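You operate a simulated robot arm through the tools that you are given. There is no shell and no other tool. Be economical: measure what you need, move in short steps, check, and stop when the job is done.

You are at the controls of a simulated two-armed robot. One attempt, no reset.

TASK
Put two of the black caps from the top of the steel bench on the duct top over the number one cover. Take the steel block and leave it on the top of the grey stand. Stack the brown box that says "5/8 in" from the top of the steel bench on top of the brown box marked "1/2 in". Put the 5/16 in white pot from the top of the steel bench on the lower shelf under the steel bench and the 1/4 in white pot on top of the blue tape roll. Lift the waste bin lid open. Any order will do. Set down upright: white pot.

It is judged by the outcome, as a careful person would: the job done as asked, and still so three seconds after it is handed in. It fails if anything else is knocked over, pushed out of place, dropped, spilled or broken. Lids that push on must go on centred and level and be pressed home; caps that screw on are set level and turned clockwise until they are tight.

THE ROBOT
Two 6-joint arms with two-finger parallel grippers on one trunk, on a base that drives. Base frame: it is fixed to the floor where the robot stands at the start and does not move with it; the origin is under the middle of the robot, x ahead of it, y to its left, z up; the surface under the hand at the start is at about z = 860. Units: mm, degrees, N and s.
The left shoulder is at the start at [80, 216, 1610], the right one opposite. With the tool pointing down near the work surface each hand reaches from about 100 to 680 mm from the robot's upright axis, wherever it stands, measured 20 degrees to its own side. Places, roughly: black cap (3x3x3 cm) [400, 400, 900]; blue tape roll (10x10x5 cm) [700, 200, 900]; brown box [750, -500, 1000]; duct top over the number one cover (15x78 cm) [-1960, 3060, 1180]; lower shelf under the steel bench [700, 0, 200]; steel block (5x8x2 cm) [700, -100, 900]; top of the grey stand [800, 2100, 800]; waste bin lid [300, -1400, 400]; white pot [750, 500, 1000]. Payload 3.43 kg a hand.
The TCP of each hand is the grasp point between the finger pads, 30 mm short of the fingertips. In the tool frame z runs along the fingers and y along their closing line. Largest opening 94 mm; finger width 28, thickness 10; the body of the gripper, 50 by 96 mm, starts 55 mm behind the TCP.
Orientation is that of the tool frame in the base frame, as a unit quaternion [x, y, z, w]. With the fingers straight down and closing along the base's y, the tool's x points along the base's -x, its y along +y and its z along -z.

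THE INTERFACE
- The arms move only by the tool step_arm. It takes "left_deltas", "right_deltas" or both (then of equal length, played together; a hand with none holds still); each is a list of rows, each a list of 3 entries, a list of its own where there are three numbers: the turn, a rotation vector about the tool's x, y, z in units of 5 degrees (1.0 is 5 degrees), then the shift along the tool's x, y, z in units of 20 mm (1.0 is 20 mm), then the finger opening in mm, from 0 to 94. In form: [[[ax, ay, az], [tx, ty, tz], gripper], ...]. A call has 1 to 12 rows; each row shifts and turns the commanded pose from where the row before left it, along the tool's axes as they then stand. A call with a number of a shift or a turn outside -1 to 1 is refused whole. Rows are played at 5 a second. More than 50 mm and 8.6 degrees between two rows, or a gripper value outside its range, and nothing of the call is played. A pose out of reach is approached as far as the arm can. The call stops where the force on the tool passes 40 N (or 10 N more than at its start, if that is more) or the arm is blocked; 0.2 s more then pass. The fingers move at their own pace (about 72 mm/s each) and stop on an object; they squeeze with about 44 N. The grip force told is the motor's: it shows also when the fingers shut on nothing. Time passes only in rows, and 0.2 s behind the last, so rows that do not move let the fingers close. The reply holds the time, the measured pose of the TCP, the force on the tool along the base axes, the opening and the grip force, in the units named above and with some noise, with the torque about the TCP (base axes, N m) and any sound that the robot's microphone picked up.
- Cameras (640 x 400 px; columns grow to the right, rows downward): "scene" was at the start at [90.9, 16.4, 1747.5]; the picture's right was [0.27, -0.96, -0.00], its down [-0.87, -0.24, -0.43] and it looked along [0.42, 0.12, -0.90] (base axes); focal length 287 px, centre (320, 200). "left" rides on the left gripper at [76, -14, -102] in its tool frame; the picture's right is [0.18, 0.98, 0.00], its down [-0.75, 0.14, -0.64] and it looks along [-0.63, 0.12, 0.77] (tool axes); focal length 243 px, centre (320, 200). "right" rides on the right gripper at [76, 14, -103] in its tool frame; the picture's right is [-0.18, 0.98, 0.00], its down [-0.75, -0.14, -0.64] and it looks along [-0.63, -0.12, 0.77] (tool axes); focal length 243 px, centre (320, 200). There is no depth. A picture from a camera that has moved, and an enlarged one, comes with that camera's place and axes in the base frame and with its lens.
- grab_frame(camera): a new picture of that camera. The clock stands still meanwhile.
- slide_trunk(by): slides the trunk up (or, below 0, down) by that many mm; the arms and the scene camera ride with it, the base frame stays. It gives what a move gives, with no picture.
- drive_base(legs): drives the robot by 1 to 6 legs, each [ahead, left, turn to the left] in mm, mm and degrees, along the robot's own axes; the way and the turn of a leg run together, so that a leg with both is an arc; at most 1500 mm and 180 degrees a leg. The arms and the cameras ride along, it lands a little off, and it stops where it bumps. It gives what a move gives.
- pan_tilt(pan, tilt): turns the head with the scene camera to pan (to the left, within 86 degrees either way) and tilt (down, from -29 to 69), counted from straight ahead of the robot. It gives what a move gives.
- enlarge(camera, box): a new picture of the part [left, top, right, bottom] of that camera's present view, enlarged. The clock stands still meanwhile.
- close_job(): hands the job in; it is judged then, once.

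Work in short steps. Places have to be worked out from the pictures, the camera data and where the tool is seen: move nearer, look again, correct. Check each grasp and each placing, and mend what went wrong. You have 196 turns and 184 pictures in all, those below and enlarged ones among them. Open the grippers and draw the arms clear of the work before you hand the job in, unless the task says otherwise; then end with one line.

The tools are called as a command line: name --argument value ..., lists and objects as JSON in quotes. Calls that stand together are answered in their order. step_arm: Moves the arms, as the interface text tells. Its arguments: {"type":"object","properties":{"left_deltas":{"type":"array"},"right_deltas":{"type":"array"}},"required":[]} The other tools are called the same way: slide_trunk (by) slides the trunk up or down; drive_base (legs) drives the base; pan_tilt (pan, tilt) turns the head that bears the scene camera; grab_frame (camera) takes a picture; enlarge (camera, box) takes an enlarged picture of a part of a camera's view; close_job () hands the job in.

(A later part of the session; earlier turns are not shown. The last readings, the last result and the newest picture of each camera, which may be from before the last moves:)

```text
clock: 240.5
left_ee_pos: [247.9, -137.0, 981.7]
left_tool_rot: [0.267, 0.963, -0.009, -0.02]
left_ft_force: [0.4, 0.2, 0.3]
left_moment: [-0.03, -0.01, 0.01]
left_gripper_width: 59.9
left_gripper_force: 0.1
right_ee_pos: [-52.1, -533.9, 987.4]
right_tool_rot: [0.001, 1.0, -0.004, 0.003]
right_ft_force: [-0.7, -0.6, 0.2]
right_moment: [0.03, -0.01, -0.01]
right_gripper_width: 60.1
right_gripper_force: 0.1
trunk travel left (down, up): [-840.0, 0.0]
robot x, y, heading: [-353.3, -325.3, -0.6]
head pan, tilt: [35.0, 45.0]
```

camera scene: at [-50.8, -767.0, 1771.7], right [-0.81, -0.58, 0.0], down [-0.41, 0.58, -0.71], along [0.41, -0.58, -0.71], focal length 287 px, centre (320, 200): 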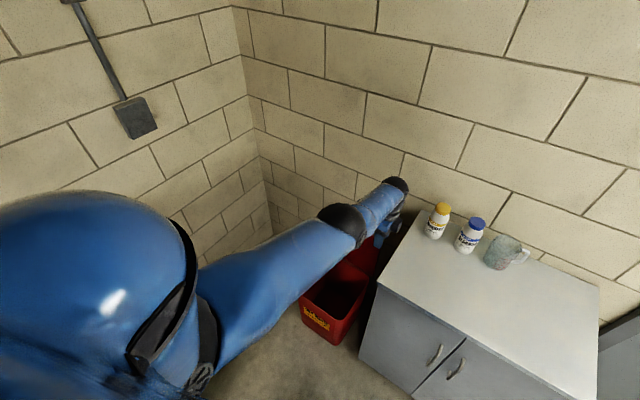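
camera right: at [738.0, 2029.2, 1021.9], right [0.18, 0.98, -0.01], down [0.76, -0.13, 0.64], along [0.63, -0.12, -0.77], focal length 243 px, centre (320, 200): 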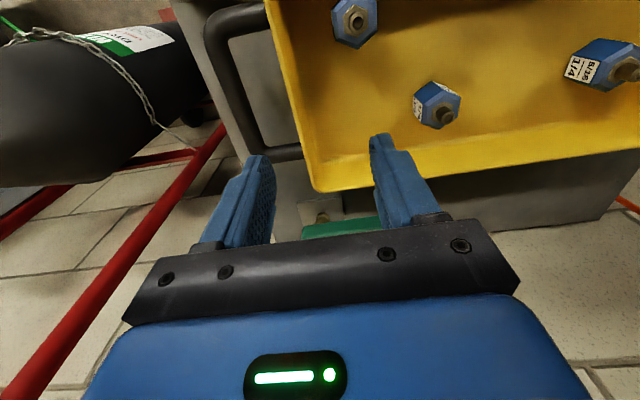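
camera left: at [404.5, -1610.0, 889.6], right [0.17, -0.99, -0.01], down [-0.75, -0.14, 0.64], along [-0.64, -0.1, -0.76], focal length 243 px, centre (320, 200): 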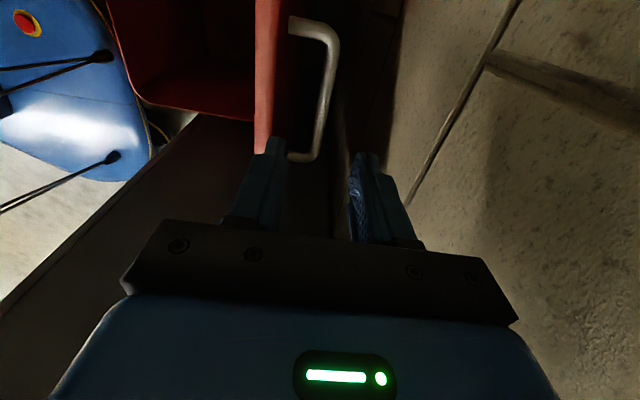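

The left arm folds normally. I finish squaring the hand and drive to the front black cap at about (398, 357).

step_arm --left_deltas '[[[0, 0, -1], [0.5, 0, 0], 60], [[0, 0, -1], [0.5, 0, 0], 60], [[0, 0, -1], [0.5, 0, 0], 60], [[0, 0, -1], [0.5, 0, 0], 60], [[0, 0, -1], [0.5, 0, 0], 60], [[0, 0, -1], [0.5, 0, 0], 60], [[0, -0.5, -0.2], [0.5, 0, 0], 60]]'

drive_base --legs '[[0, 480, 0], [200, 0, 0]]'

grab_frame --camera "left"

```text
clock: 242.1
left_ee_pos: [180.2, -117.8, 985.0]
left_tool_rot: [0.001, 1.0, -0.002, 0.002]
left_ft_force: [-0.5, -0.4, 0.2]
left_moment: [-0.01, -0.02, -0.03]
left_gripper_width: 60.0
left_gripper_force: 0.1
right_ee_pos: [-53.8, -533.9, 986.4]
right_tool_rot: [0.001, 1.0, -0.003, 0.003]
right_ft_force: [-0.2, 0.1, 0.1]
right_moment: [-0.01, 0.0, -0.01]
right_gripper_width: 59.6
right_gripper_force: 0.1
trunk travel left (down, up): [-840.0, 0.0]
robot x, y, heading: [-353.0, -325.9, -0.8]
head pan, tilt: [35.0, 45.0]
```

```text
clock: 246.2
left_ee_pos: [380.2, 364.9, 986.5]
left_tool_rot: [0.001, 1.0, -0.002, 0.002]
left_ft_force: [0.2, 0.7, -0.1]
left_moment: [0.01, -0.06, 0.03]
left_gripper_width: 59.9
left_gripper_force: 0.0
right_ee_pos: [147.9, -51.3, 988.4]
right_tool_rot: [-0.001, 1.0, -0.004, 0.005]
right_ft_force: [-0.2, 0.7, 0.3]
right_moment: [-0.02, -0.03, 0.01]
right_gripper_width: 59.9
right_gripper_force: 0.0
trunk travel left (down, up): [-840.0, 0.0]
robot x, y, heading: [-150.7, 156.7, -0.6]
head pan, tilt: [35.0, 45.0]
```

```text
48 pictures are left
camera left: at [304.0, 350.4, 1088.2], right [-0.18, 0.98, -0.01], down [0.75, 0.14, 0.65], along [0.64, 0.11, -0.76], focal length 243 px, centre (320, 200)
```

left: 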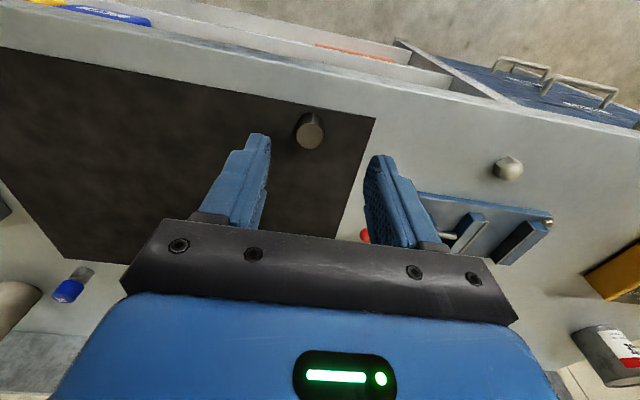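

The cap is at about (401, 358). I go down on it and close.

step_arm --left_deltas '[[[0, 0, 0], [-1, -0.33, 0.3], 60], [[0, 0, 0], [-0.05, 0, 1], 60], [[0, 0, 0], [0, 0, 1], 60], [[0, 0, 0], [0, 0, 1], 60], [[0, 0, 0], [0, 0, 1], 60], [[0, 0, 0], [0, 0, 0.3], 60], [[0, 0, 0], [0, 0, 0], 10], [[0, 0, 0], [0, 0, 0], 10], [[0, 0, 0], [0, 0, 0], 10]]'

step_arm --left_deltas '[[[0, 0, 0], [0, 0, -1], 10], [[0, 0, 0], [0, 0, -1], 10], [[0, 0, 0], [0, 0, -1], 10], [[0, 0, 0], [0, 0, -1], 10], [[0, 0, 0], [0, 0, -1], 10], [[0, 0, 0], [0, 0, -1], 10]]'

grab_frame --camera "left"

```text
clock: 248.2
left_ee_pos: [403.8, 360.6, 892.5]
left_tool_rot: [0.0, 1.0, -0.003, 0.002]
left_ft_force: [-0.7, 7.4, 12.1]
left_moment: [0.44, 0.18, -0.05]
left_gripper_width: 22.5
left_gripper_force: 44.4
right_ee_pos: [150.8, -52.0, 988.2]
right_tool_rot: [-0.001, 1.0, -0.005, 0.002]
right_ft_force: [0.1, 0.4, -1.0]
right_moment: [0.0, 0.01, -0.02]
right_gripper_width: 60.0
right_gripper_force: 0.2
trunk travel left (down, up): [-840.0, 0.0]
robot x, y, heading: [-148.0, 153.2, -0.2]
head pan, tilt: [35.0, 45.0]
```

```text
clock: 249.6
left_ee_pos: [404.6, 359.7, 1012.1]
left_tool_rot: [0.001, 1.0, -0.001, 0.0]
left_ft_force: [0.3, -0.8, -0.6]
left_moment: [0.01, 0.01, -0.02]
left_gripper_width: 22.7
left_gripper_force: 44.2
right_ee_pos: [150.9, -51.5, 988.0]
right_tool_rot: [0.0, 1.0, -0.004, 0.003]
right_ft_force: [-0.6, -0.8, 0.4]
right_moment: [0.0, -0.01, -0.01]
right_gripper_width: 60.1
right_gripper_force: 0.1
trunk travel left (down, up): [-840.0, 0.0]
robot x, y, heading: [-150.5, 157.9, -0.3]
head pan, tilt: [35.0, 45.0]
```

```text
47 pictures are left
camera left: at [328.9, 344.5, 1114.6], right [-0.18, 0.98, -0.01], down [0.75, 0.14, 0.64], along [0.63, 0.11, -0.77], focal length 243 px, centre (320, 200)
```

left: 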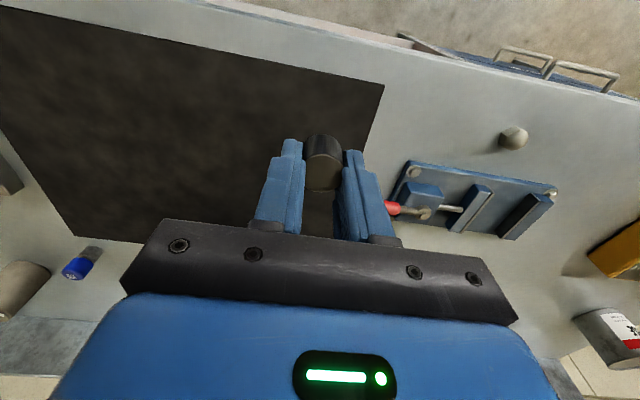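

The first cap is held. For the second, at about (783, 100), I turn 40 degrees left to bring the right shoulder forward, and drive up to the bench.

drive_base --legs '[[0, 0, 40.3], [128, -174, 0]]'

step_arm --right_deltas '[[[0, 0, 1], [0, 0, 0], 60], [[0, 0, 1], [0, 0, 0], 60], [[0, 0, 1], [0, 0, 0], 60], [[0, 0, 1], [0, 0, 0], 60], [[0, 0, 1], [0, 0, 0], 60], [[0, 0, 1], [0, 0, 0], 60], [[0, 0, 1], [0, 0, 0], 60], [[0, 0, 1], [0, 0, 0], 60]]'

```text
clock: 253.1
left_ee_pos: [346.0, 621.1, 1012.1]
left_tool_rot: [-0.345, 0.939, -0.004, 0.003]
left_ft_force: [0.1, 0.1, -0.8]
left_moment: [0.0, -0.01, -0.03]
left_gripper_width: 22.8
left_gripper_force: 44.1
right_ee_pos: [419.1, 142.5, 988.3]
right_tool_rot: [-0.345, 0.939, -0.004, 0.005]
right_ft_force: [-0.1, 0.4, -0.3]
right_moment: [0.0, -0.04, 0.0]
right_gripper_width: 60.1
right_gripper_force: 0.0
trunk travel left (down, up): [-840.0, 0.0]
robot x, y, heading: [57.4, 107.3, 39.7]
head pan, tilt: [35.0, 45.0]
```

```text
clock: 254.9
left_ee_pos: [350.3, 619.9, 1011.1]
left_tool_rot: [-0.344, 0.939, -0.002, 0.002]
left_ft_force: [-0.1, -0.4, -0.1]
left_moment: [0.0, 0.01, 0.0]
left_gripper_width: 22.6
left_gripper_force: 44.1
right_ee_pos: [423.3, 142.4, 988.2]
right_tool_rot: [-0.002, 1.0, -0.001, 0.004]
right_ft_force: [0.1, 0.4, 0.3]
right_moment: [-0.01, -0.04, 0.02]
right_gripper_width: 60.0
right_gripper_force: 0.1
trunk travel left (down, up): [-840.0, 0.0]
robot x, y, heading: [58.9, 110.4, 40.1]
head pan, tilt: [35.0, 45.0]
```

I move the right hand out toward the second cap, keeping clear of the pot on the roll.

step_arm --right_deltas '[[[0, 0, 0], [-1, -0.8, 0], 60], [[0, 0, 0], [-1, -0.8, 0], 60], [[0, 0, 0], [-1, -0.8, 0], 60], [[0, 0, 0], [-1, 0, 0], 60], [[0, 0, 0], [-1, 0, 0], 60], [[0, 0, 0], [-1, 0, 0], 60], [[0, 0, 0], [-1, 0, 0], 60], [[0, 0, 0], [-1, 0, 0], 60], [[0, 0, 0], [-1, 0, 0], 60], [[0, 0, 0], [-1, 0, 0], 60], [[0, 0, 0], [-1, 0, 0], 60], [[0, 0, 0], [-1, 0, 0], 60]]'

grab_frame --camera "right"

```text
clock: 257.5
left_ee_pos: [350.4, 621.4, 1011.6]
left_tool_rot: [-0.345, 0.939, -0.002, 0.001]
left_ft_force: [0.1, -0.4, 0.4]
left_moment: [0.0, -0.01, 0.0]
left_gripper_width: 22.6
left_gripper_force: 44.2
right_ee_pos: [663.7, 94.9, 988.5]
right_tool_rot: [-0.003, 1.0, -0.001, 0.004]
right_ft_force: [-0.4, -0.3, 0.1]
right_moment: [-0.03, -0.03, -0.03]
right_gripper_width: 59.8
right_gripper_force: 0.1
trunk travel left (down, up): [-840.0, 0.0]
robot x, y, heading: [57.3, 105.5, 40.2]
head pan, tilt: [35.0, 45.0]
```

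```text
46 pictures are left
camera right: at [587.1, 110.1, 1090.9], right [0.18, 0.98, 0.0], down [0.75, -0.13, 0.65], along [0.64, -0.12, -0.76], focal length 243 px, centre (320, 200)
```

right: 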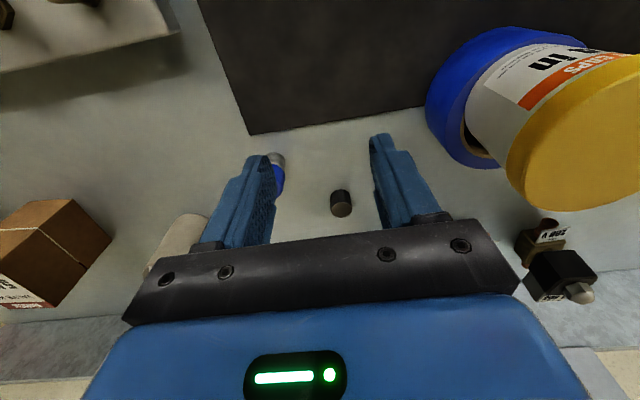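

The second cap is at about (774, 100). I advance and descend onto it, then look before closing.

step_arm --right_deltas '[[[0, 0, 0], [-1, 0.25, 0], 60], [[0, 0, 0], [-1, 0, 0.3], 60], [[0, 0, 0], [-1, 0, 0.3], 60], [[0, 0, 0], [-1, 0, 0.3], 60], [[0, 0, 0], [-1, 0, 0.3], 60], [[0, 0, 0], [-0.5, 0, 0.5], 60], [[0, 0, 0], [0, 0, 0.8], 60]]'

grab_frame --camera "right"

```text
clock: 259.1
left_ee_pos: [349.6, 620.2, 1013.0]
left_tool_rot: [-0.344, 0.939, -0.002, 0.001]
left_ft_force: [-0.2, 0.9, -0.5]
left_moment: [0.02, -0.02, -0.01]
left_gripper_width: 22.5
left_gripper_force: 43.9
right_ee_pos: [774.9, 101.3, 939.5]
right_tool_rot: [-0.004, 1.0, 0.0, 0.005]
right_ft_force: [-0.1, -0.1, 0.0]
right_moment: [0.01, 0.02, 0.0]
right_gripper_width: 60.1
right_gripper_force: 0.1
trunk travel left (down, up): [-840.0, 0.0]
robot x, y, heading: [59.3, 105.0, 39.9]
head pan, tilt: [35.0, 45.0]
```

```text
45 pictures are left
camera right: at [697.0, 116.1, 1041.5], right [0.18, 0.98, 0.0], down [0.75, -0.13, 0.65], along [0.64, -0.12, -0.76], focal length 243 px, centre (320, 200)
```

right: 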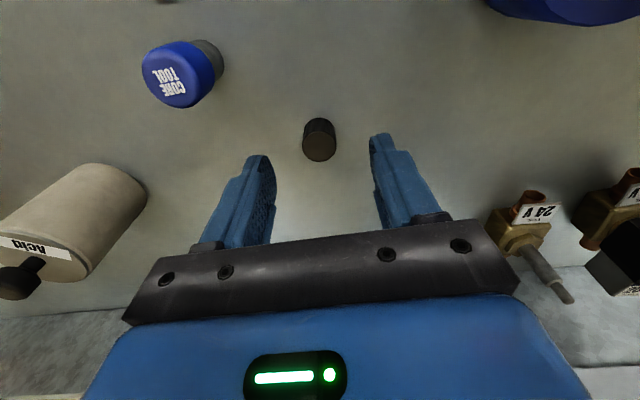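

It is centred. I go down 46 mm, close and lift.

step_arm --right_deltas '[[[0, 0, 0], [-0.1, 0, 1], 60], [[0, 0, 0], [0, 0, 1], 60], [[0, 0, 0], [0, 0, 0.25], 60], [[0, 0, 0], [0, 0, 0], 10], [[0, 0, 0], [0, 0, 0], 10], [[0, 0, 0], [0, 0, 0], 10], [[0, 0, 0], [0, 0, -1], 10], [[0, 0, 0], [0, 0, -1], 10], [[0, 0, 0], [0.5, 0, -1], 10], [[0, 0, 0], [1, 0, -1], 10]]'

grab_frame --camera "right"

```text
clock: 261.3
left_ee_pos: [349.0, 618.8, 1012.9]
left_tool_rot: [-0.344, 0.939, -0.003, 0.002]
left_ft_force: [0.2, -0.4, 0.0]
left_moment: [-0.02, -0.01, -0.03]
left_gripper_width: 22.8
left_gripper_force: 44.7
right_ee_pos: [744.2, 101.9, 976.7]
right_tool_rot: [-0.004, 1.0, -0.001, 0.005]
right_ft_force: [0.1, 0.3, 0.0]
right_moment: [0.02, -0.02, 0.0]
right_gripper_width: 22.5
right_gripper_force: 43.4
trunk travel left (down, up): [-840.0, 0.0]
robot x, y, heading: [54.6, 104.8, 39.9]
head pan, tilt: [35.0, 45.0]
```

```text
44 pictures are left
camera right: at [667.5, 117.0, 1078.1], right [0.18, 0.98, 0.0], down [0.75, -0.13, 0.65], along [0.64, -0.12, -0.76], focal length 243 px, centre (320, 200)
```

right: 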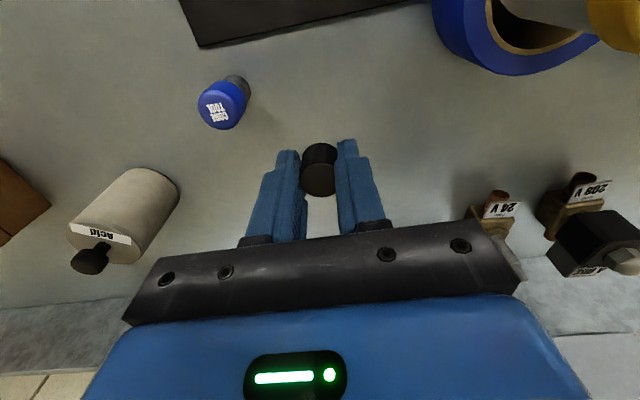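

Both caps are held. I draw the right hand back, back away from the bench, and look toward the duct.

step_arm --right_deltas '[[[0, 0, 0], [1, 0, -0.3], 10], [[0, 0, 0], [1, 0, -0.3], 10], [[0, 0, 0], [1, 0, 0], 10], [[0, 0, 0], [1, 0, 0], 10], [[0, 0, 0], [1, 0, 0], 10], [[0, 0, 0], [1, 0, 0], 10], [[0, 0, 0], [1, 0, 0], 10], [[0, 0, 0], [1, 0, 0], 10], [[0, 0, 0], [1, 0, 0], 10], [[0, 0, 0], [1, 0, 0], 10], [[0, 0, 0], [1, 0, 0], 10], [[0, 0, 0], [1, 0, 0], 10]]'

drive_base --legs '[[-400, 330, 0], [0, 0, 85]]'

pan_tilt --pan 0 --tilt 15

grab_frame --camera "scene"

```text
clock: 263.9
left_ee_pos: [349.0, 620.4, 1011.6]
left_tool_rot: [-0.344, 0.939, -0.002, 0.001]
left_ft_force: [0.9, 0.2, 0.3]
left_moment: [0.01, -0.02, 0.0]
left_gripper_width: 22.6
left_gripper_force: 44.2
right_ee_pos: [504.2, 100.4, 985.5]
right_tool_rot: [-0.003, 1.0, -0.001, 0.004]
right_ft_force: [-0.8, 0.3, -0.7]
right_moment: [0.01, -0.03, -0.01]
right_gripper_width: 22.7
right_gripper_force: 43.8
trunk travel left (down, up): [-840.0, 0.0]
robot x, y, heading: [57.0, 109.1, 39.9]
head pan, tilt: [35.0, 45.0]
```

```text
clock: 270.6
left_ee_pos: [-945.2, 441.1, 1012.3]
left_tool_rot: [0.885, -0.465, 0.001, -0.003]
left_ft_force: [-0.5, -0.1, -0.9]
left_moment: [0.02, 0.0, -0.01]
left_gripper_width: 22.3
left_gripper_force: 43.6
right_ee_pos: [-411.4, 544.5, 984.5]
right_tool_rot: [-0.674, 0.739, 0.002, 0.003]
right_ft_force: [0.2, 0.0, -1.1]
right_moment: [-0.03, -0.03, 0.04]
right_gripper_width: 22.8
right_gripper_force: 43.9
trunk travel left (down, up): [-840.0, 0.0]
robot x, y, heading: [-462.9, 100.4, 124.4]
head pan, tilt: [35.0, 45.0]
```

```text
clock: 271.6
left_ee_pos: [-944.6, 441.8, 1012.4]
left_tool_rot: [0.885, -0.465, 0.0, -0.002]
left_ft_force: [0.0, 0.0, -0.3]
left_moment: [0.01, 0.01, 0.0]
left_gripper_width: 22.6
left_gripper_force: 44.1
right_ee_pos: [-411.6, 543.7, 985.1]
right_tool_rot: [-0.675, 0.738, 0.002, 0.004]
right_ft_force: [0.9, 0.8, 0.2]
right_moment: [-0.02, 0.0, -0.02]
right_gripper_width: 22.4
right_gripper_force: 44.4
trunk travel left (down, up): [-840.0, 0.0]
robot x, y, heading: [-460.0, 98.7, 124.2]
head pan, tilt: [0.0, 15.0]
```

```text
43 pictures are left
camera scene: at [-531.0, 202.9, 1818.5], right [0.83, 0.56, 0.0], down [0.15, -0.21, -0.97], along [-0.54, 0.8, -0.26], focal length 287 px, centre (320, 200)
```

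scene: 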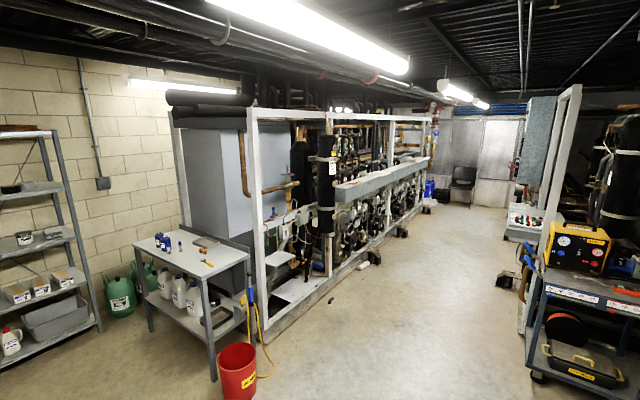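

The duct runs along the front of the rack, its top at about z = 1180. Before driving there I test here, in free space, whether the hands can reach that height upright.

step_arm --left_deltas '[[[0, 0, 0], [-1, 0, -1], 10], [[0, 0, 0], [-1, 0, -1], 10], [[0, 0, 0], [-1, 0, -1], 10], [[0, 0, 0], [-1, 0, -1], 10], [[0, 0, 0], [0, 0, -1], 10], [[0, 0, 0], [0, 0, -1], 10], [[0, 0, 0], [0, 0, -1], 10], [[0, 0, 0], [0, 0, -1], 10], [[0, 0, 0], [0, 0, -1], 10], [[0, 0, 0], [0, 0, -1], 10], [[0, 0, 0], [0, 0, -1], 10]]' --right_deltas '[[[0, 0, 0], [-1, 0, -1], 10], [[0, 0, 0], [-1, 0, -1], 10], [[0, 0, 0], [-1, 0, -1], 10], [[0, 0, 0], [-1, 0, -1], 10], [[0, 0, 0], [-1, 0, -1], 10], [[0, 0, 0], [-1, 0, -1], 10], [[0, 0, 0], [-1, 0, -1], 10], [[0, 0, 0], [0, 0, -1], 10], [[0, 0, 0], [0, 0, -1], 10], [[0, 0, 0], [0, 0, -1], 10], [[0, 0, 0], [0, 0, -1], 10]]'

```text
clock: 274.0
left_ee_pos: [-1015.5, 545.7, 1190.8]
left_tool_rot: [0.885, -0.465, 0.0, -0.003]
left_ft_force: [0.5, 0.5, -0.1]
left_moment: [0.02, -0.01, -0.01]
left_gripper_width: 22.6
left_gripper_force: 44.1
left hand out of reach, approached as far as the arm can: row 7, 8, 9, 10, 11
right_ee_pos: [-404.9, 720.4, 1068.7]
right_tool_rot: [-0.674, 0.739, 0.003, 0.004]
right_ft_force: [-0.3, 0.0, -0.6]
right_moment: [-0.02, 0.0, -0.02]
right_gripper_width: 22.2
right_gripper_force: 44.2
right hand out of reach, approached as far as the arm can: row 4, 5, 6, 7, 8, 9, 10, 11
trunk travel left (down, up): [-840.0, 0.0]
robot x, y, heading: [-461.8, 100.8, 124.4]
head pan, tilt: [0.0, 15.0]
```

The left hand reached z = 1190 at 680 mm ahead; farther out it should go higher. I test further out, and turn the right hand straight.

step_arm --left_deltas '[[[0, 0, 0], [-1, 0, 0], 10], [[0, 0, 0], [-1, 0, 0], 10], [[0, 0, 0], [-1, 0, -0.5], 10], [[0, 0, 0], [0, 0, -1], 10], [[0, 0, 0], [0, 0, -1], 10], [[0, 0, 0], [0, 0, -1], 10], [[0, 0, 0], [0, 0, 0], 10], [[0, 0, 0], [0, 0, 0], 10]]' --right_deltas '[[[0, 0, -1], [0, 0, 0], 10], [[0, 0, -1], [0, 0, 0], 10], [[0, 0, -1], [0, 0, 0], 10], [[0, 0, -1], [0, 0, 0], 10], [[0, 0, -1], [0, 0, 0], 10], [[0, 0, -1], [0, 0, 0], 10], [[0, 0, -1], [0, 0, 0], 10], [[0, 0, -1], [0, 0, 0], 10]]'

step_arm --right_deltas '[[[0, 0, 0], [-1, 0, -1], 10], [[0, 0, 0], [-1, 0, -1], 10], [[0, 0, 0], [-1, 0, -1], 10], [[0, 0, 0], [-1, 0, -1], 10], [[0, 0, 0], [-1, 0, -1], 10], [[0, 0, 0], [-1, 0, -1], 10], [[0, 0, 0], [-1, 0, -1], 10], [[0, 0, 0], [0, 0, -1], 10], [[0, 0, 0], [0, 0, -1], 10]]'

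```text
clock: 275.8
left_ee_pos: [-1050.8, 593.2, 1261.0]
left_tool_rot: [0.885, -0.465, 0.0, -0.003]
left_ft_force: [0.3, 0.4, 0.2]
left_moment: [0.0, 0.0, 0.01]
left_gripper_width: 22.6
left_gripper_force: 44.0
right_ee_pos: [-406.7, 720.4, 1069.3]
right_tool_rot: [0.886, -0.464, 0.0, -0.005]
right_ft_force: [0.6, -0.3, 0.5]
right_moment: [-0.01, 0.02, 0.02]
right_gripper_width: 22.3
right_gripper_force: 44.6
trunk travel left (down, up): [-840.0, 0.0]
robot x, y, heading: [-460.8, 102.5, 124.4]
head pan, tilt: [0.0, 15.0]
```

```text
clock: 277.8
left_ee_pos: [-1050.6, 593.2, 1261.1]
left_tool_rot: [0.886, -0.464, 0.0, -0.003]
left_ft_force: [0.5, 0.6, 0.4]
left_moment: [-0.01, 0.02, -0.01]
left_gripper_width: 22.4
left_gripper_force: 44.3
right_ee_pos: [-495.9, 870.8, 1204.5]
right_tool_rot: [0.886, -0.463, -0.001, -0.004]
right_ft_force: [-0.2, 0.5, 0.7]
right_moment: [0.04, 0.01, 0.02]
right_gripper_width: 22.5
right_gripper_force: 43.5
right hand out of reach, approached as far as the arm can: row 1, 2, 3, 4, 5, 8, 9
trunk travel left (down, up): [-840.0, 0.0]
robot x, y, heading: [-458.9, 104.0, 124.3]
head pan, tilt: [0.0, 15.0]
```

Upright at 737 mm ahead the hand reaches 1261, enough for the duct. I bring the right hand to the matching place and drive toward the duct.

step_arm --right_deltas '[[[0, 0, 0], [-0.5, 1, 0], 10], [[0, 0, 0], [-0.5, 1, 0], 10], [[0, 0, 0], [-0.5, 1, 0], 10], [[0, 0, 0], [-0.5, 1, 0], 10], [[0, 0, 0], [-0.5, 1, 0], 10], [[0, 0, 0], [-0.5, 1, -0.4], 10], [[0, 0, 0], [-0.5, 1, -0.4], 10], [[0, 0, 0], [-0.5, 1, -0.5], 10], [[0, 0, 0], [0, 1, -0.5], 10], [[0, 0, 0], [0, 0.5, -1], 10]]'

drive_base --legs '[[0, 0, -25], [1400, 300, 0]]'

pan_tilt --pan 45 --tilt 15

grab_frame --camera "scene"

```text
clock: 280.0
left_ee_pos: [-1050.7, 594.3, 1261.4]
left_tool_rot: [0.886, -0.465, 0.0, -0.003]
left_ft_force: [0.0, -0.6, -0.8]
left_moment: [0.0, 0.0, 0.0]
left_gripper_width: 22.5
left_gripper_force: 44.4
right_ee_pos: [-696.9, 826.1, 1260.2]
right_tool_rot: [0.886, -0.463, -0.001, -0.004]
right_ft_force: [0.1, -0.6, -1.0]
right_moment: [0.0, 0.02, 0.03]
right_gripper_width: 22.4
right_gripper_force: 43.3
trunk travel left (down, up): [-840.0, 0.0]
robot x, y, heading: [-459.4, 101.5, 124.2]
head pan, tilt: [0.0, 15.0]
```

```text
clock: 288.4
left_ee_pos: [-1294.2, 2127.0, 1262.1]
left_tool_rot: [0.762, -0.647, 0.0, -0.003]
left_ft_force: [-0.6, -0.4, 0.4]
left_moment: [0.01, -0.02, 0.01]
left_gripper_width: 22.5
left_gripper_force: 44.3
right_ee_pos: [-874.9, 2187.3, 1260.8]
right_tool_rot: [0.762, -0.647, 0.0, -0.004]
right_ft_force: [-0.5, -0.9, 0.3]
right_moment: [0.01, -0.03, 0.0]
right_gripper_width: 22.4
right_gripper_force: 43.6
trunk travel left (down, up): [-840.0, 0.0]
robot x, y, heading: [-970.6, 1429.0, 98.9]
head pan, tilt: [0.0, 15.0]
```

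```text
clock: 289.5
left_ee_pos: [-1294.4, 2128.6, 1261.1]
left_tool_rot: [0.763, -0.647, 0.002, -0.003]
left_ft_force: [0.4, -0.4, 0.1]
left_moment: [-0.02, 0.03, 0.01]
left_gripper_width: 22.3
left_gripper_force: 44.3
right_ee_pos: [-874.4, 2189.2, 1259.8]
right_tool_rot: [0.764, -0.645, 0.0, -0.003]
right_ft_force: [-0.6, 0.0, -1.0]
right_moment: [0.02, -0.03, 0.03]
right_gripper_width: 22.5
right_gripper_force: 44.1
trunk travel left (down, up): [-840.0, 0.0]
robot x, y, heading: [-975.6, 1430.7, 98.7]
head pan, tilt: [45.0, 15.0]
```

```text
42 pictures are left
camera scene: at [-1052.6, 1516.8, 1818.5], right [0.59, 0.81, 0.0], down [0.21, -0.15, -0.97], along [-0.78, 0.57, -0.26], focal length 287 px, centre (320, 200)
```

scene: 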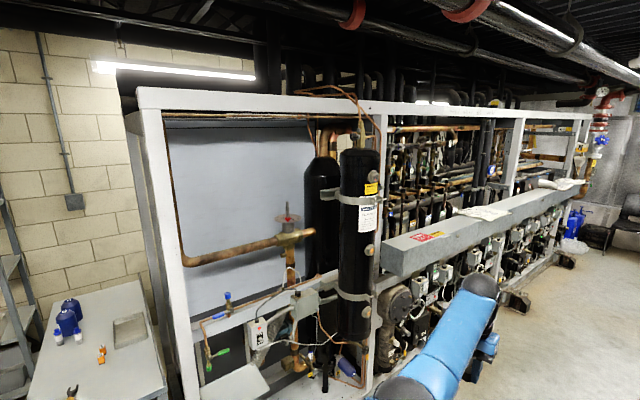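

The duct starts past the first post and runs along +y. I drive on along the aisle and turn to face it, keeping some distance.

drive_base --legs '[[815, -60, 0], [815, -60, 0], [0, 0, 81]]'

pan_tilt --pan 0 --tilt 35

grab_frame --camera "scene"

```text
clock: 301.3
left_ee_pos: [-1842.8, 2862.1, 1261.4]
left_tool_rot: [1.0, 0.001, -0.001, -0.002]
left_ft_force: [0.0, 0.1, 0.1]
left_moment: [0.01, -0.02, -0.01]
left_gripper_width: 22.6
left_gripper_force: 43.9
right_ee_pos: [-1834.7, 3286.3, 1259.2]
right_tool_rot: [1.0, 0.002, -0.003, -0.004]
right_ft_force: [0.0, -0.4, -0.4]
right_moment: [0.02, -0.02, 0.0]
right_gripper_width: 22.8
right_gripper_force: 43.7
trunk travel left (down, up): [-840.0, 0.0]
robot x, y, heading: [-1103.0, 3069.3, 179.6]
head pan, tilt: [45.0, 15.0]
```

```text
clock: 302.4
left_ee_pos: [-1842.8, 2860.9, 1260.3]
left_tool_rot: [1.0, 0.0, 0.0, -0.002]
left_ft_force: [-0.6, 0.4, -0.9]
left_moment: [0.01, -0.01, 0.02]
left_gripper_width: 22.3
left_gripper_force: 43.6
right_ee_pos: [-1834.4, 3285.6, 1258.5]
right_tool_rot: [1.0, 0.001, -0.003, -0.003]
right_ft_force: [-0.2, -0.2, 0.0]
right_moment: [0.01, -0.04, 0.0]
right_gripper_width: 22.9
right_gripper_force: 44.4
trunk travel left (down, up): [-840.0, 0.0]
robot x, y, heading: [-1106.1, 3067.0, 179.8]
head pan, tilt: [0.0, 35.0]
```

```text
41 pictures are left
camera scene: at [-1220.9, 3066.7, 1786.6], right [0.01, 1.0, 0.0], down [0.57, 0.0, -0.82], along [-0.82, 0.0, -0.57], focal length 287 px, centre (320, 200)
```

scene: 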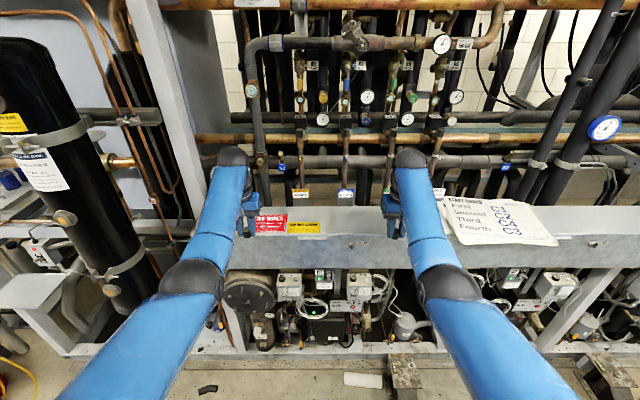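

I enlarge the duct to tell its top from its front, and to find the number one cover.

enlarge --camera "scene" --box '[200, 180, 440, 330]'

enlarge --camera "scene" --box '[400, 170, 640, 330]'

```text
2.67 times, centred on (320, 255) of scene
camera zoom: at [-1220.9, 3066.7, 1786.6], right [0.01, 1.0, 0.0], down [0.57, 0.0, -0.82], along [-0.82, 0.0, -0.57], focal length 765 px, centre (320, 53)
```

zoom: 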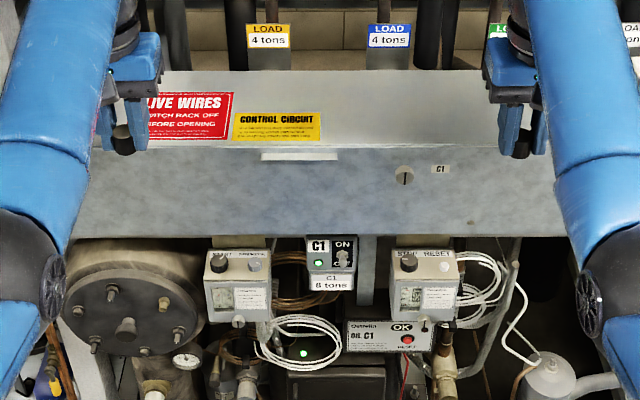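

```text
2.50 times, centred on (520, 250) of scene
camera zoom: at [-1220.9, 3066.7, 1786.6], right [0.01, 1.0, 0.0], down [0.57, 0.0, -0.82], along [-0.82, 0.0, -0.57], focal length 717 px, centre (-180, 75)
```

zoom: 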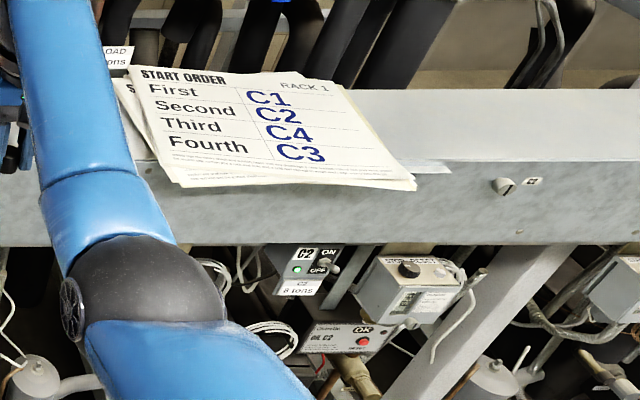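

The cover marked C1 is in front of the robot; the duct top spans x from about -2047 to -1889 at z 1180, free at y about 2845 and 3286. I drive 119 mm ahead to bring both caps over it.

drive_base --legs '[[119, 10, 0]]'

grab_frame --camera "left"

grab_frame --camera "right"

```text
clock: 303.7
left_ee_pos: [-1946.8, 2851.1, 1268.9]
left_tool_rot: [1.0, 0.002, -0.007, -0.003]
left_ft_force: [0.7, -0.7, 0.3]
left_moment: [0.02, 0.08, 0.0]
left_gripper_width: 22.4
left_gripper_force: 44.4
right_ee_pos: [-1939.1, 3272.8, 1268.2]
right_tool_rot: [1.0, 0.004, -0.008, -0.003]
right_ft_force: [0.8, 0.1, 0.8]
right_moment: [-0.01, 0.07, 0.04]
right_gripper_width: 22.5
right_gripper_force: 43.8
trunk travel left (down, up): [-840.0, 0.0]
robot x, y, heading: [-1219.6, 3056.7, 179.7]
head pan, tilt: [0.0, 35.0]
```

```text
38 pictures are left
camera left: at [-1869.0, 2863.0, 1370.8], right [0.19, -0.98, -0.01], down [-0.75, -0.15, 0.65], along [-0.64, -0.12, -0.76], focal length 243 px, centre (320, 200)
```

left: 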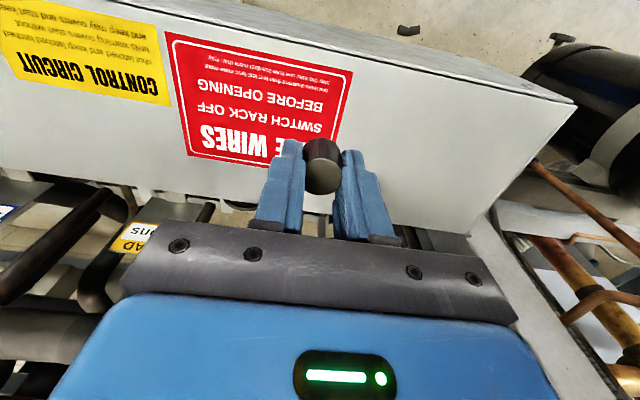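

```text
37 pictures are left
camera right: at [-1862.1, 3260.8, 1369.2], right [-0.18, -0.98, 0.0], down [-0.74, 0.13, 0.65], along [-0.64, 0.12, -0.76], focal length 243 px, centre (320, 200)
```

right: 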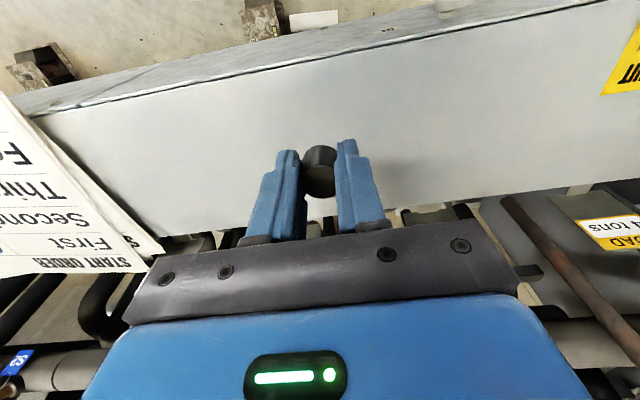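

The spot under the left cap is on the red sticker, so I shift the left hand 60 mm to clear metal; the right spot is clear. Then I lower both.

step_arm --left_deltas '[[[0, 0, 0], [0, 1, 0], 10], [[0, 0, 0], [0, 1, 0], 10], [[0, 0, 0], [0, 1, 0], 10], [[0, 0, 0], [0, 0, 0.8], 10], [[0, 0, 0], [0, 0, 0.8], 10]]' --right_deltas '[[[0, 0, 0], [0, 0, 0], 10], [[0, 0, 0], [0, 0, 0], 10], [[0, 0, 0], [0, 0, 0], 10], [[0, 0, 0], [0, 0, 0.8], 10], [[0, 0, 0], [0, 0, 0.8], 10]]'

grab_frame --camera "left"

grab_frame --camera "right"

```text
clock: 304.9
left_ee_pos: [-1962.1, 2791.6, 1226.6]
left_tool_rot: [1.0, 0.002, 0.0, -0.003]
left_ft_force: [-0.6, 0.6, 0.2]
left_moment: [0.0, 0.01, -0.01]
left_gripper_width: 22.8
left_gripper_force: 43.7
right_ee_pos: [-1956.7, 3276.3, 1225.9]
right_tool_rot: [1.0, 0.003, -0.001, -0.004]
right_ft_force: [0.1, 0.4, 0.5]
right_moment: [-0.01, -0.04, 0.01]
right_gripper_width: 22.7
right_gripper_force: 44.0
trunk travel left (down, up): [-840.0, 0.0]
robot x, y, heading: [-1222.1, 3056.2, 179.6]
head pan, tilt: [0.0, 35.0]
```

```text
36 pictures are left
camera left: at [-1886.3, 2804.0, 1329.1], right [0.19, -0.98, -0.01], down [-0.75, -0.15, 0.64], along [-0.63, -0.12, -0.77], focal length 243 px, centre (320, 200)
```

left: 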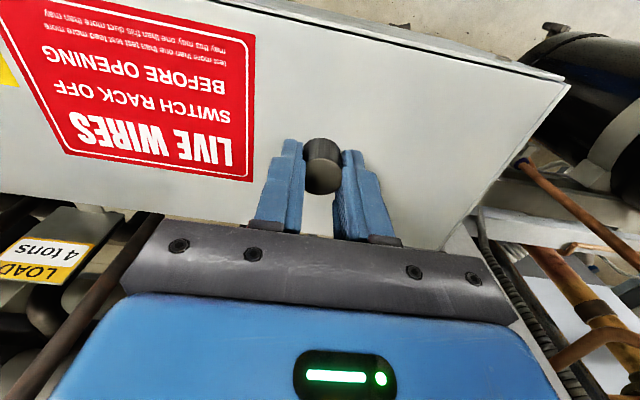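

```text
35 pictures are left
camera right: at [-1879.6, 3261.9, 1327.7], right [-0.18, -0.98, -0.01], down [-0.75, 0.13, 0.64], along [-0.63, 0.12, -0.76], focal length 243 px, centre (320, 200)
```

right: 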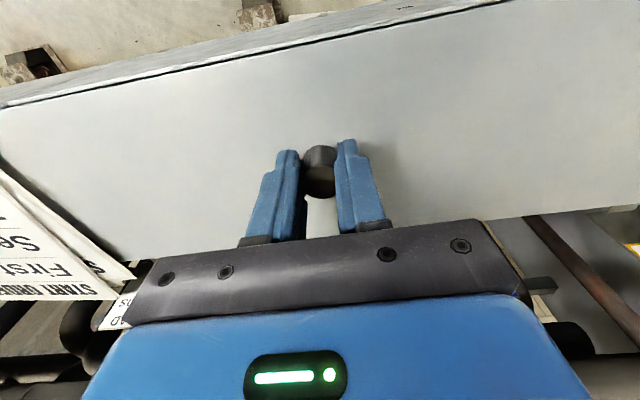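

Both are over clear metal, within the top. I lower the left cap gently until it bears.

step_arm --left_deltas '[[[0, 0, 0], [0, 0, 0.5], 10], [[0, 0, 0], [0, 0, 0.15], 10], [[0, 0, 0], [0, 0, 0.1], 10]]' --right_deltas '[[[0, 0, 0], [0, 0, 0.5], 10], [[0, 0, 0], [0, 0, 0.15], 10], [[0, 0, 0], [0, 0, 0.1], 10]]'

```text
clock: 305.7
left_ee_pos: [-1954.4, 2790.5, 1218.7]
left_tool_rot: [1.0, 0.002, -0.002, -0.004]
left_ft_force: [-0.2, 0.6, 0.2]
left_moment: [0.0, 0.02, 0.03]
left_gripper_width: 22.4
left_gripper_force: 44.1
right_ee_pos: [-1950.3, 3274.8, 1219.9]
right_tool_rot: [1.0, 0.003, -0.008, -0.004]
right_ft_force: [0.6, 1.3, 30.0]
right_moment: [-0.02, 0.1, 0.04]
right_gripper_width: 22.6
right_gripper_force: 44.2
trunk travel left (down, up): [-840.0, 0.0]
robot x, y, heading: [-1223.8, 3056.3, 179.9]
head pan, tilt: [0.0, 35.0]
```

The right cap bears. I ease it up a touch and open the right hand.

step_arm --right_deltas '[[[0, 0, 0], [0, 0, -0.15], 10], [[0, 0, 0], [0, 0, 0], 24], [[0, 0, 0], [0, 0, 0], 32], [[0, 0, 0], [0, 0, 0], 40], [[0, 0, 0], [0, 0, 0], 40]]'

grab_frame --camera "right"

```text
clock: 306.9
left_ee_pos: [-1957.7, 2791.2, 1213.6]
left_tool_rot: [1.0, 0.002, -0.001, -0.003]
left_ft_force: [1.6, 1.6, 1.8]
left_moment: [0.01, -0.07, 0.02]
left_gripper_width: 22.4
left_gripper_force: 43.9
right_ee_pos: [-1953.0, 3275.1, 1215.5]
right_tool_rot: [1.0, 0.003, -0.003, -0.004]
right_ft_force: [-0.2, -0.3, -0.6]
right_moment: [-0.01, -0.04, 0.02]
right_gripper_width: 39.8
right_gripper_force: 0.1
trunk travel left (down, up): [-840.0, 0.0]
robot x, y, heading: [-1217.5, 3056.9, 179.8]
head pan, tilt: [0.0, 35.0]
```

```text
34 pictures are left
camera right: at [-1875.6, 3261.8, 1317.2], right [-0.18, -0.98, -0.01], down [-0.75, 0.13, 0.65], along [-0.64, 0.12, -0.76], focal length 243 px, centre (320, 200)
```

right: 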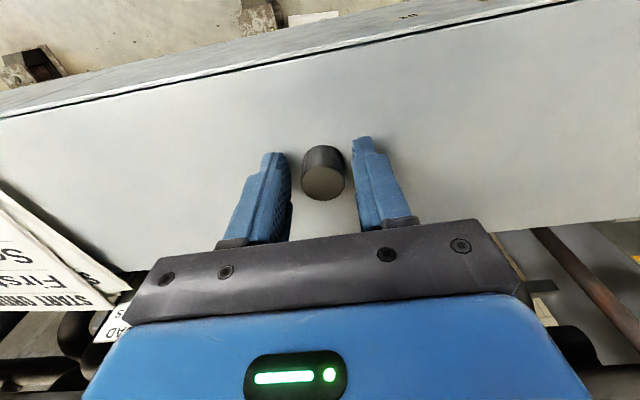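

The right cap stands. The left one is just touching; I press it 2 mm, release, and raise the right hand.

step_arm --left_deltas '[[[0, 0, 0], [0, 0, 0.1], 10], [[0, 0, 0], [0, 0, 0], 10], [[0, 0, 0], [0, 0, 0], 24], [[0, 0, 0], [0, 0, 0], 32], [[0, 0, 0], [0, 0, 0], 40], [[0, 0, 0], [0, 0, 0], 40]]'

grab_frame --camera "left"

```text
clock: 308.3
left_ee_pos: [-1958.7, 2796.5, 1214.7]
left_tool_rot: [1.0, 0.0, -0.001, -0.002]
left_ft_force: [-4.6, 12.7, 16.0]
left_moment: [0.08, -0.04, 0.02]
left_gripper_width: 32.3
left_gripper_force: 0.1
right_ee_pos: [-1951.6, 3279.8, 1215.4]
right_tool_rot: [1.0, 0.002, -0.002, -0.003]
right_ft_force: [0.5, 1.0, 0.1]
right_moment: [-0.03, -0.03, 0.06]
right_gripper_width: 40.0
right_gripper_force: 0.1
trunk travel left (down, up): [-840.0, 0.0]
robot x, y, heading: [-1222.5, 3058.9, 179.9]
head pan, tilt: [0.0, 35.0]
```

```text
33 pictures are left
camera left: at [-1882.0, 2809.2, 1316.2], right [0.19, -0.98, 0.0], down [-0.75, -0.14, 0.64], along [-0.63, -0.12, -0.76], focal length 243 px, centre (320, 200)
```

left: 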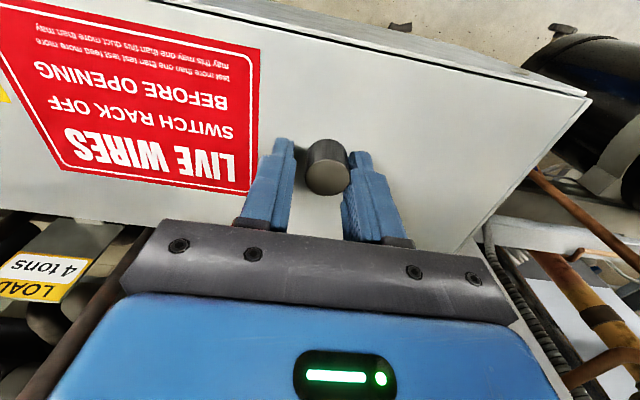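

The finger tips bear on the duct. I ease up 2 mm, let the fingers open fully, and check.

step_arm --left_deltas '[[[0, 0, 0], [0, 0, -0.12], 36], [[0, 0, 0], [0, 0, 0], 44], [[0, 0, 0], [0, 0, 0], 44]]'

grab_frame --camera "left"

```text
clock: 309.1
left_ee_pos: [-1956.6, 2790.9, 1213.5]
left_tool_rot: [1.0, 0.002, 0.0, -0.002]
left_ft_force: [1.2, 3.5, 5.8]
left_moment: [-0.08, 0.0, 0.0]
left_gripper_width: 42.4
left_gripper_force: 0.1
right_ee_pos: [-1952.0, 3275.9, 1215.4]
right_tool_rot: [1.0, 0.003, -0.003, -0.003]
right_ft_force: [0.2, 0.2, 0.3]
right_moment: [0.02, 0.01, -0.01]
right_gripper_width: 39.8
right_gripper_force: 0.0
trunk travel left (down, up): [-840.0, 0.0]
robot x, y, heading: [-1221.6, 3058.8, 179.8]
head pan, tilt: [0.0, 35.0]
```

```text
32 pictures are left
camera left: at [-1880.3, 2803.7, 1316.6], right [0.19, -0.98, 0.0], down [-0.75, -0.15, 0.64], along [-0.63, -0.12, -0.77], focal length 243 px, centre (320, 200)
```

left: 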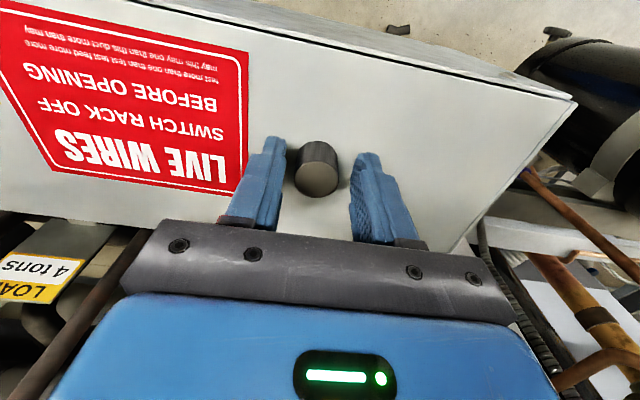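

Both caps stand free. I raise both hands 45 mm and back the robot away.

step_arm --left_deltas '[[[0, 0, 0], [0, 0, -0.4], 44], [[0, 0, 0], [0, 0, -0.9], 44], [[0, 0, 0], [0, 0, -0.9], 44]]' --right_deltas '[[[0, 0, 0], [0, 0, -0.4], 44], [[0, 0, 0], [0, 0, -0.9], 44], [[0, 0, 0], [0, 0, -0.9], 44]]'

drive_base --legs '[[-250, 0, 0]]'

grab_frame --camera "scene"

```text
clock: 309.9
left_ee_pos: [-1958.4, 2792.4, 1258.6]
left_tool_rot: [1.0, 0.001, -0.001, -0.002]
left_ft_force: [0.6, 0.4, -0.1]
left_moment: [0.01, 0.02, -0.01]
left_gripper_width: 44.1
left_gripper_force: 0.1
right_ee_pos: [-1951.6, 3274.9, 1261.4]
right_tool_rot: [1.0, 0.004, -0.003, -0.003]
right_ft_force: [0.1, 0.3, -0.3]
right_moment: [0.02, 0.01, -0.02]
right_gripper_width: 44.1
right_gripper_force: 0.0
trunk travel left (down, up): [-840.0, 0.0]
robot x, y, heading: [-1220.8, 3060.1, 179.8]
head pan, tilt: [0.0, 35.0]
```

```text
clock: 311.7
left_ee_pos: [-1716.1, 2791.3, 1254.5]
left_tool_rot: [1.0, 0.0, 0.002, -0.002]
left_ft_force: [-0.7, -0.4, 0.3]
left_moment: [0.02, -0.04, 0.04]
left_gripper_width: 44.1
left_gripper_force: 0.0
right_ee_pos: [-1709.6, 3274.2, 1256.0]
right_tool_rot: [1.0, 0.002, 0.0, -0.004]
right_ft_force: [0.1, 0.1, -0.5]
right_moment: [0.02, -0.04, -0.03]
right_gripper_width: 43.8
right_gripper_force: 0.0
trunk travel left (down, up): [-840.0, 0.0]
robot x, y, heading: [-970.8, 3054.5, 179.6]
head pan, tilt: [0.0, 35.0]
```

```text
31 pictures are left
camera scene: at [-1097.9, 3057.2, 1785.8], right [0.0, 1.0, 0.0], down [0.58, 0.0, -0.82], along [-0.82, 0.0, -0.58], focal length 287 px, centre (320, 200)
```

scene: 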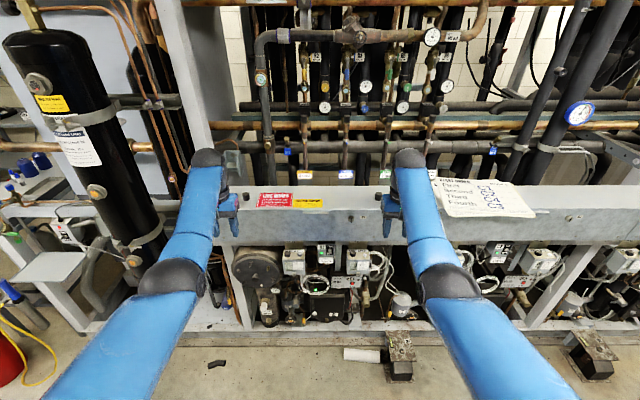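

The arms hide the caps; I shift the robot sideways to see them.

drive_base --legs '[[-60, 160, 0]]'

enlarge --camera "scene" --box '[200, 150, 480, 270]'

```text
clock: 313.1
left_ee_pos: [-1655.7, 2635.1, 1256.3]
left_tool_rot: [1.0, 0.002, 0.0, -0.001]
left_ft_force: [-0.2, -0.5, 0.2]
left_moment: [-0.03, 0.01, -0.01]
left_gripper_width: 44.2
left_gripper_force: 0.1
right_ee_pos: [-1648.7, 3118.0, 1256.4]
right_tool_rot: [1.0, 0.002, -0.001, -0.001]
right_ft_force: [-0.8, 0.6, -0.4]
right_moment: [-0.04, -0.01, 0.03]
right_gripper_width: 43.9
right_gripper_force: 0.1
trunk travel left (down, up): [-840.0, 0.0]
robot x, y, heading: [-915.3, 2897.7, 179.8]
head pan, tilt: [0.0, 35.0]
```

```text
2.29 times, centred on (340, 210) of scene
camera zoom: at [-1034.9, 2903.5, 1786.2], right [0.0, 1.0, 0.0], down [0.58, 0.0, -0.82], along [-0.82, 0.0, -0.58], focal length 656 px, centre (274, 177)
```

zoom: 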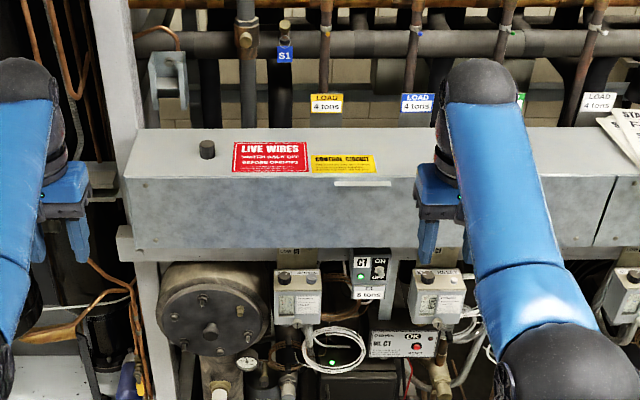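

The left cap stands well; the cover's seam is at the far right, so both spots are over C1. I shift once more to see the right cap.

drive_base --legs '[[0, 160, 0]]'

enlarge --camera "scene" --box '[300, 150, 560, 270]'

```text
clock: 314.6
left_ee_pos: [-1653.0, 2479.6, 1258.0]
left_tool_rot: [1.0, 0.0, 0.0, 0.001]
left_ft_force: [-0.4, 0.6, 0.8]
left_moment: [-0.03, 0.01, 0.01]
left_gripper_width: 43.9
left_gripper_force: 0.0
right_ee_pos: [-1646.4, 2963.5, 1257.7]
right_tool_rot: [1.0, 0.002, -0.002, -0.002]
right_ft_force: [0.2, 0.7, 0.1]
right_moment: [-0.05, 0.02, 0.01]
right_gripper_width: 44.2
right_gripper_force: 0.1
trunk travel left (down, up): [-840.0, 0.0]
robot x, y, heading: [-916.3, 2739.8, 179.7]
head pan, tilt: [0.0, 35.0]
```

```text
2.46 times, centred on (430, 210) of scene
camera zoom: at [-1032.6, 2747.2, 1786.5], right [0.01, 1.0, 0.0], down [0.57, -0.01, -0.82], along [-0.82, 0.0, -0.57], focal length 706 px, centre (49, 175)
```

zoom: 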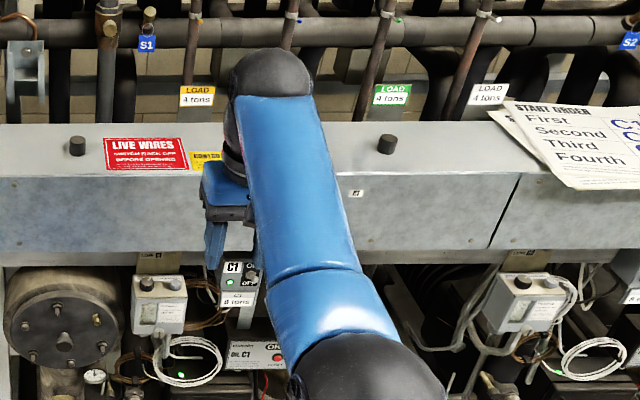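

Both caps stand on the top over C1. I draw away and turn for a last look at the bench and the bin.

drive_base --legs '[[-200, 900, 0], [0, 0, 130]]'

pan_tilt --pan -5 --tilt 15

grab_frame --camera "scene"

```text
clock: 324.8
left_ee_pos: [-31.8, 1460.8, 1258.2]
left_tool_rot: [0.413, 0.911, -0.003, -0.001]
left_ft_force: [-0.4, -1.0, -0.4]
left_moment: [-0.02, 0.0, 0.02]
left_gripper_width: 43.7
left_gripper_force: 0.1
right_ee_pos: [-399.4, 1148.4, 1259.5]
right_tool_rot: [0.412, 0.911, -0.004, 0.001]
right_ft_force: [0.1, 0.0, -0.2]
right_moment: [-0.01, -0.03, -0.01]
right_gripper_width: 43.6
right_gripper_force: 0.0
trunk travel left (down, up): [-840.0, 0.0]
robot x, y, heading: [-716.1, 1841.3, -49.0]
head pan, tilt: [0.0, 35.0]
```

```text
clock: 325.6
left_ee_pos: [-31.4, 1462.0, 1258.2]
left_tool_rot: [0.413, 0.911, -0.002, -0.001]
left_ft_force: [0.7, 0.6, 0.4]
left_moment: [0.0, 0.01, 0.0]
left_gripper_width: 43.8
left_gripper_force: 0.1
right_ee_pos: [-399.4, 1148.2, 1259.1]
right_tool_rot: [0.411, 0.912, -0.004, 0.001]
right_ft_force: [-0.1, -0.3, 1.1]
right_moment: [0.01, 0.01, -0.02]
right_gripper_width: 43.8
right_gripper_force: 0.1
trunk travel left (down, up): [-840.0, 0.0]
robot x, y, heading: [-717.0, 1841.1, -49.1]
head pan, tilt: [-5.0, 15.0]
```

```text
28 pictures are left
camera scene: at [-640.6, 1744.9, 1818.5], right [-0.81, -0.59, 0.0], down [-0.15, 0.21, -0.97], along [0.57, -0.78, -0.26], focal length 287 px, centre (320, 200)
```

scene: 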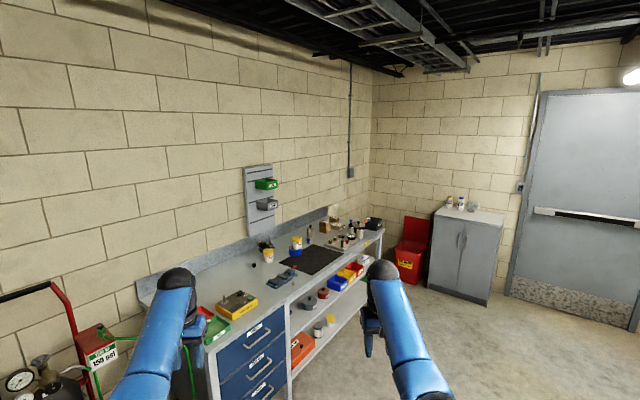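

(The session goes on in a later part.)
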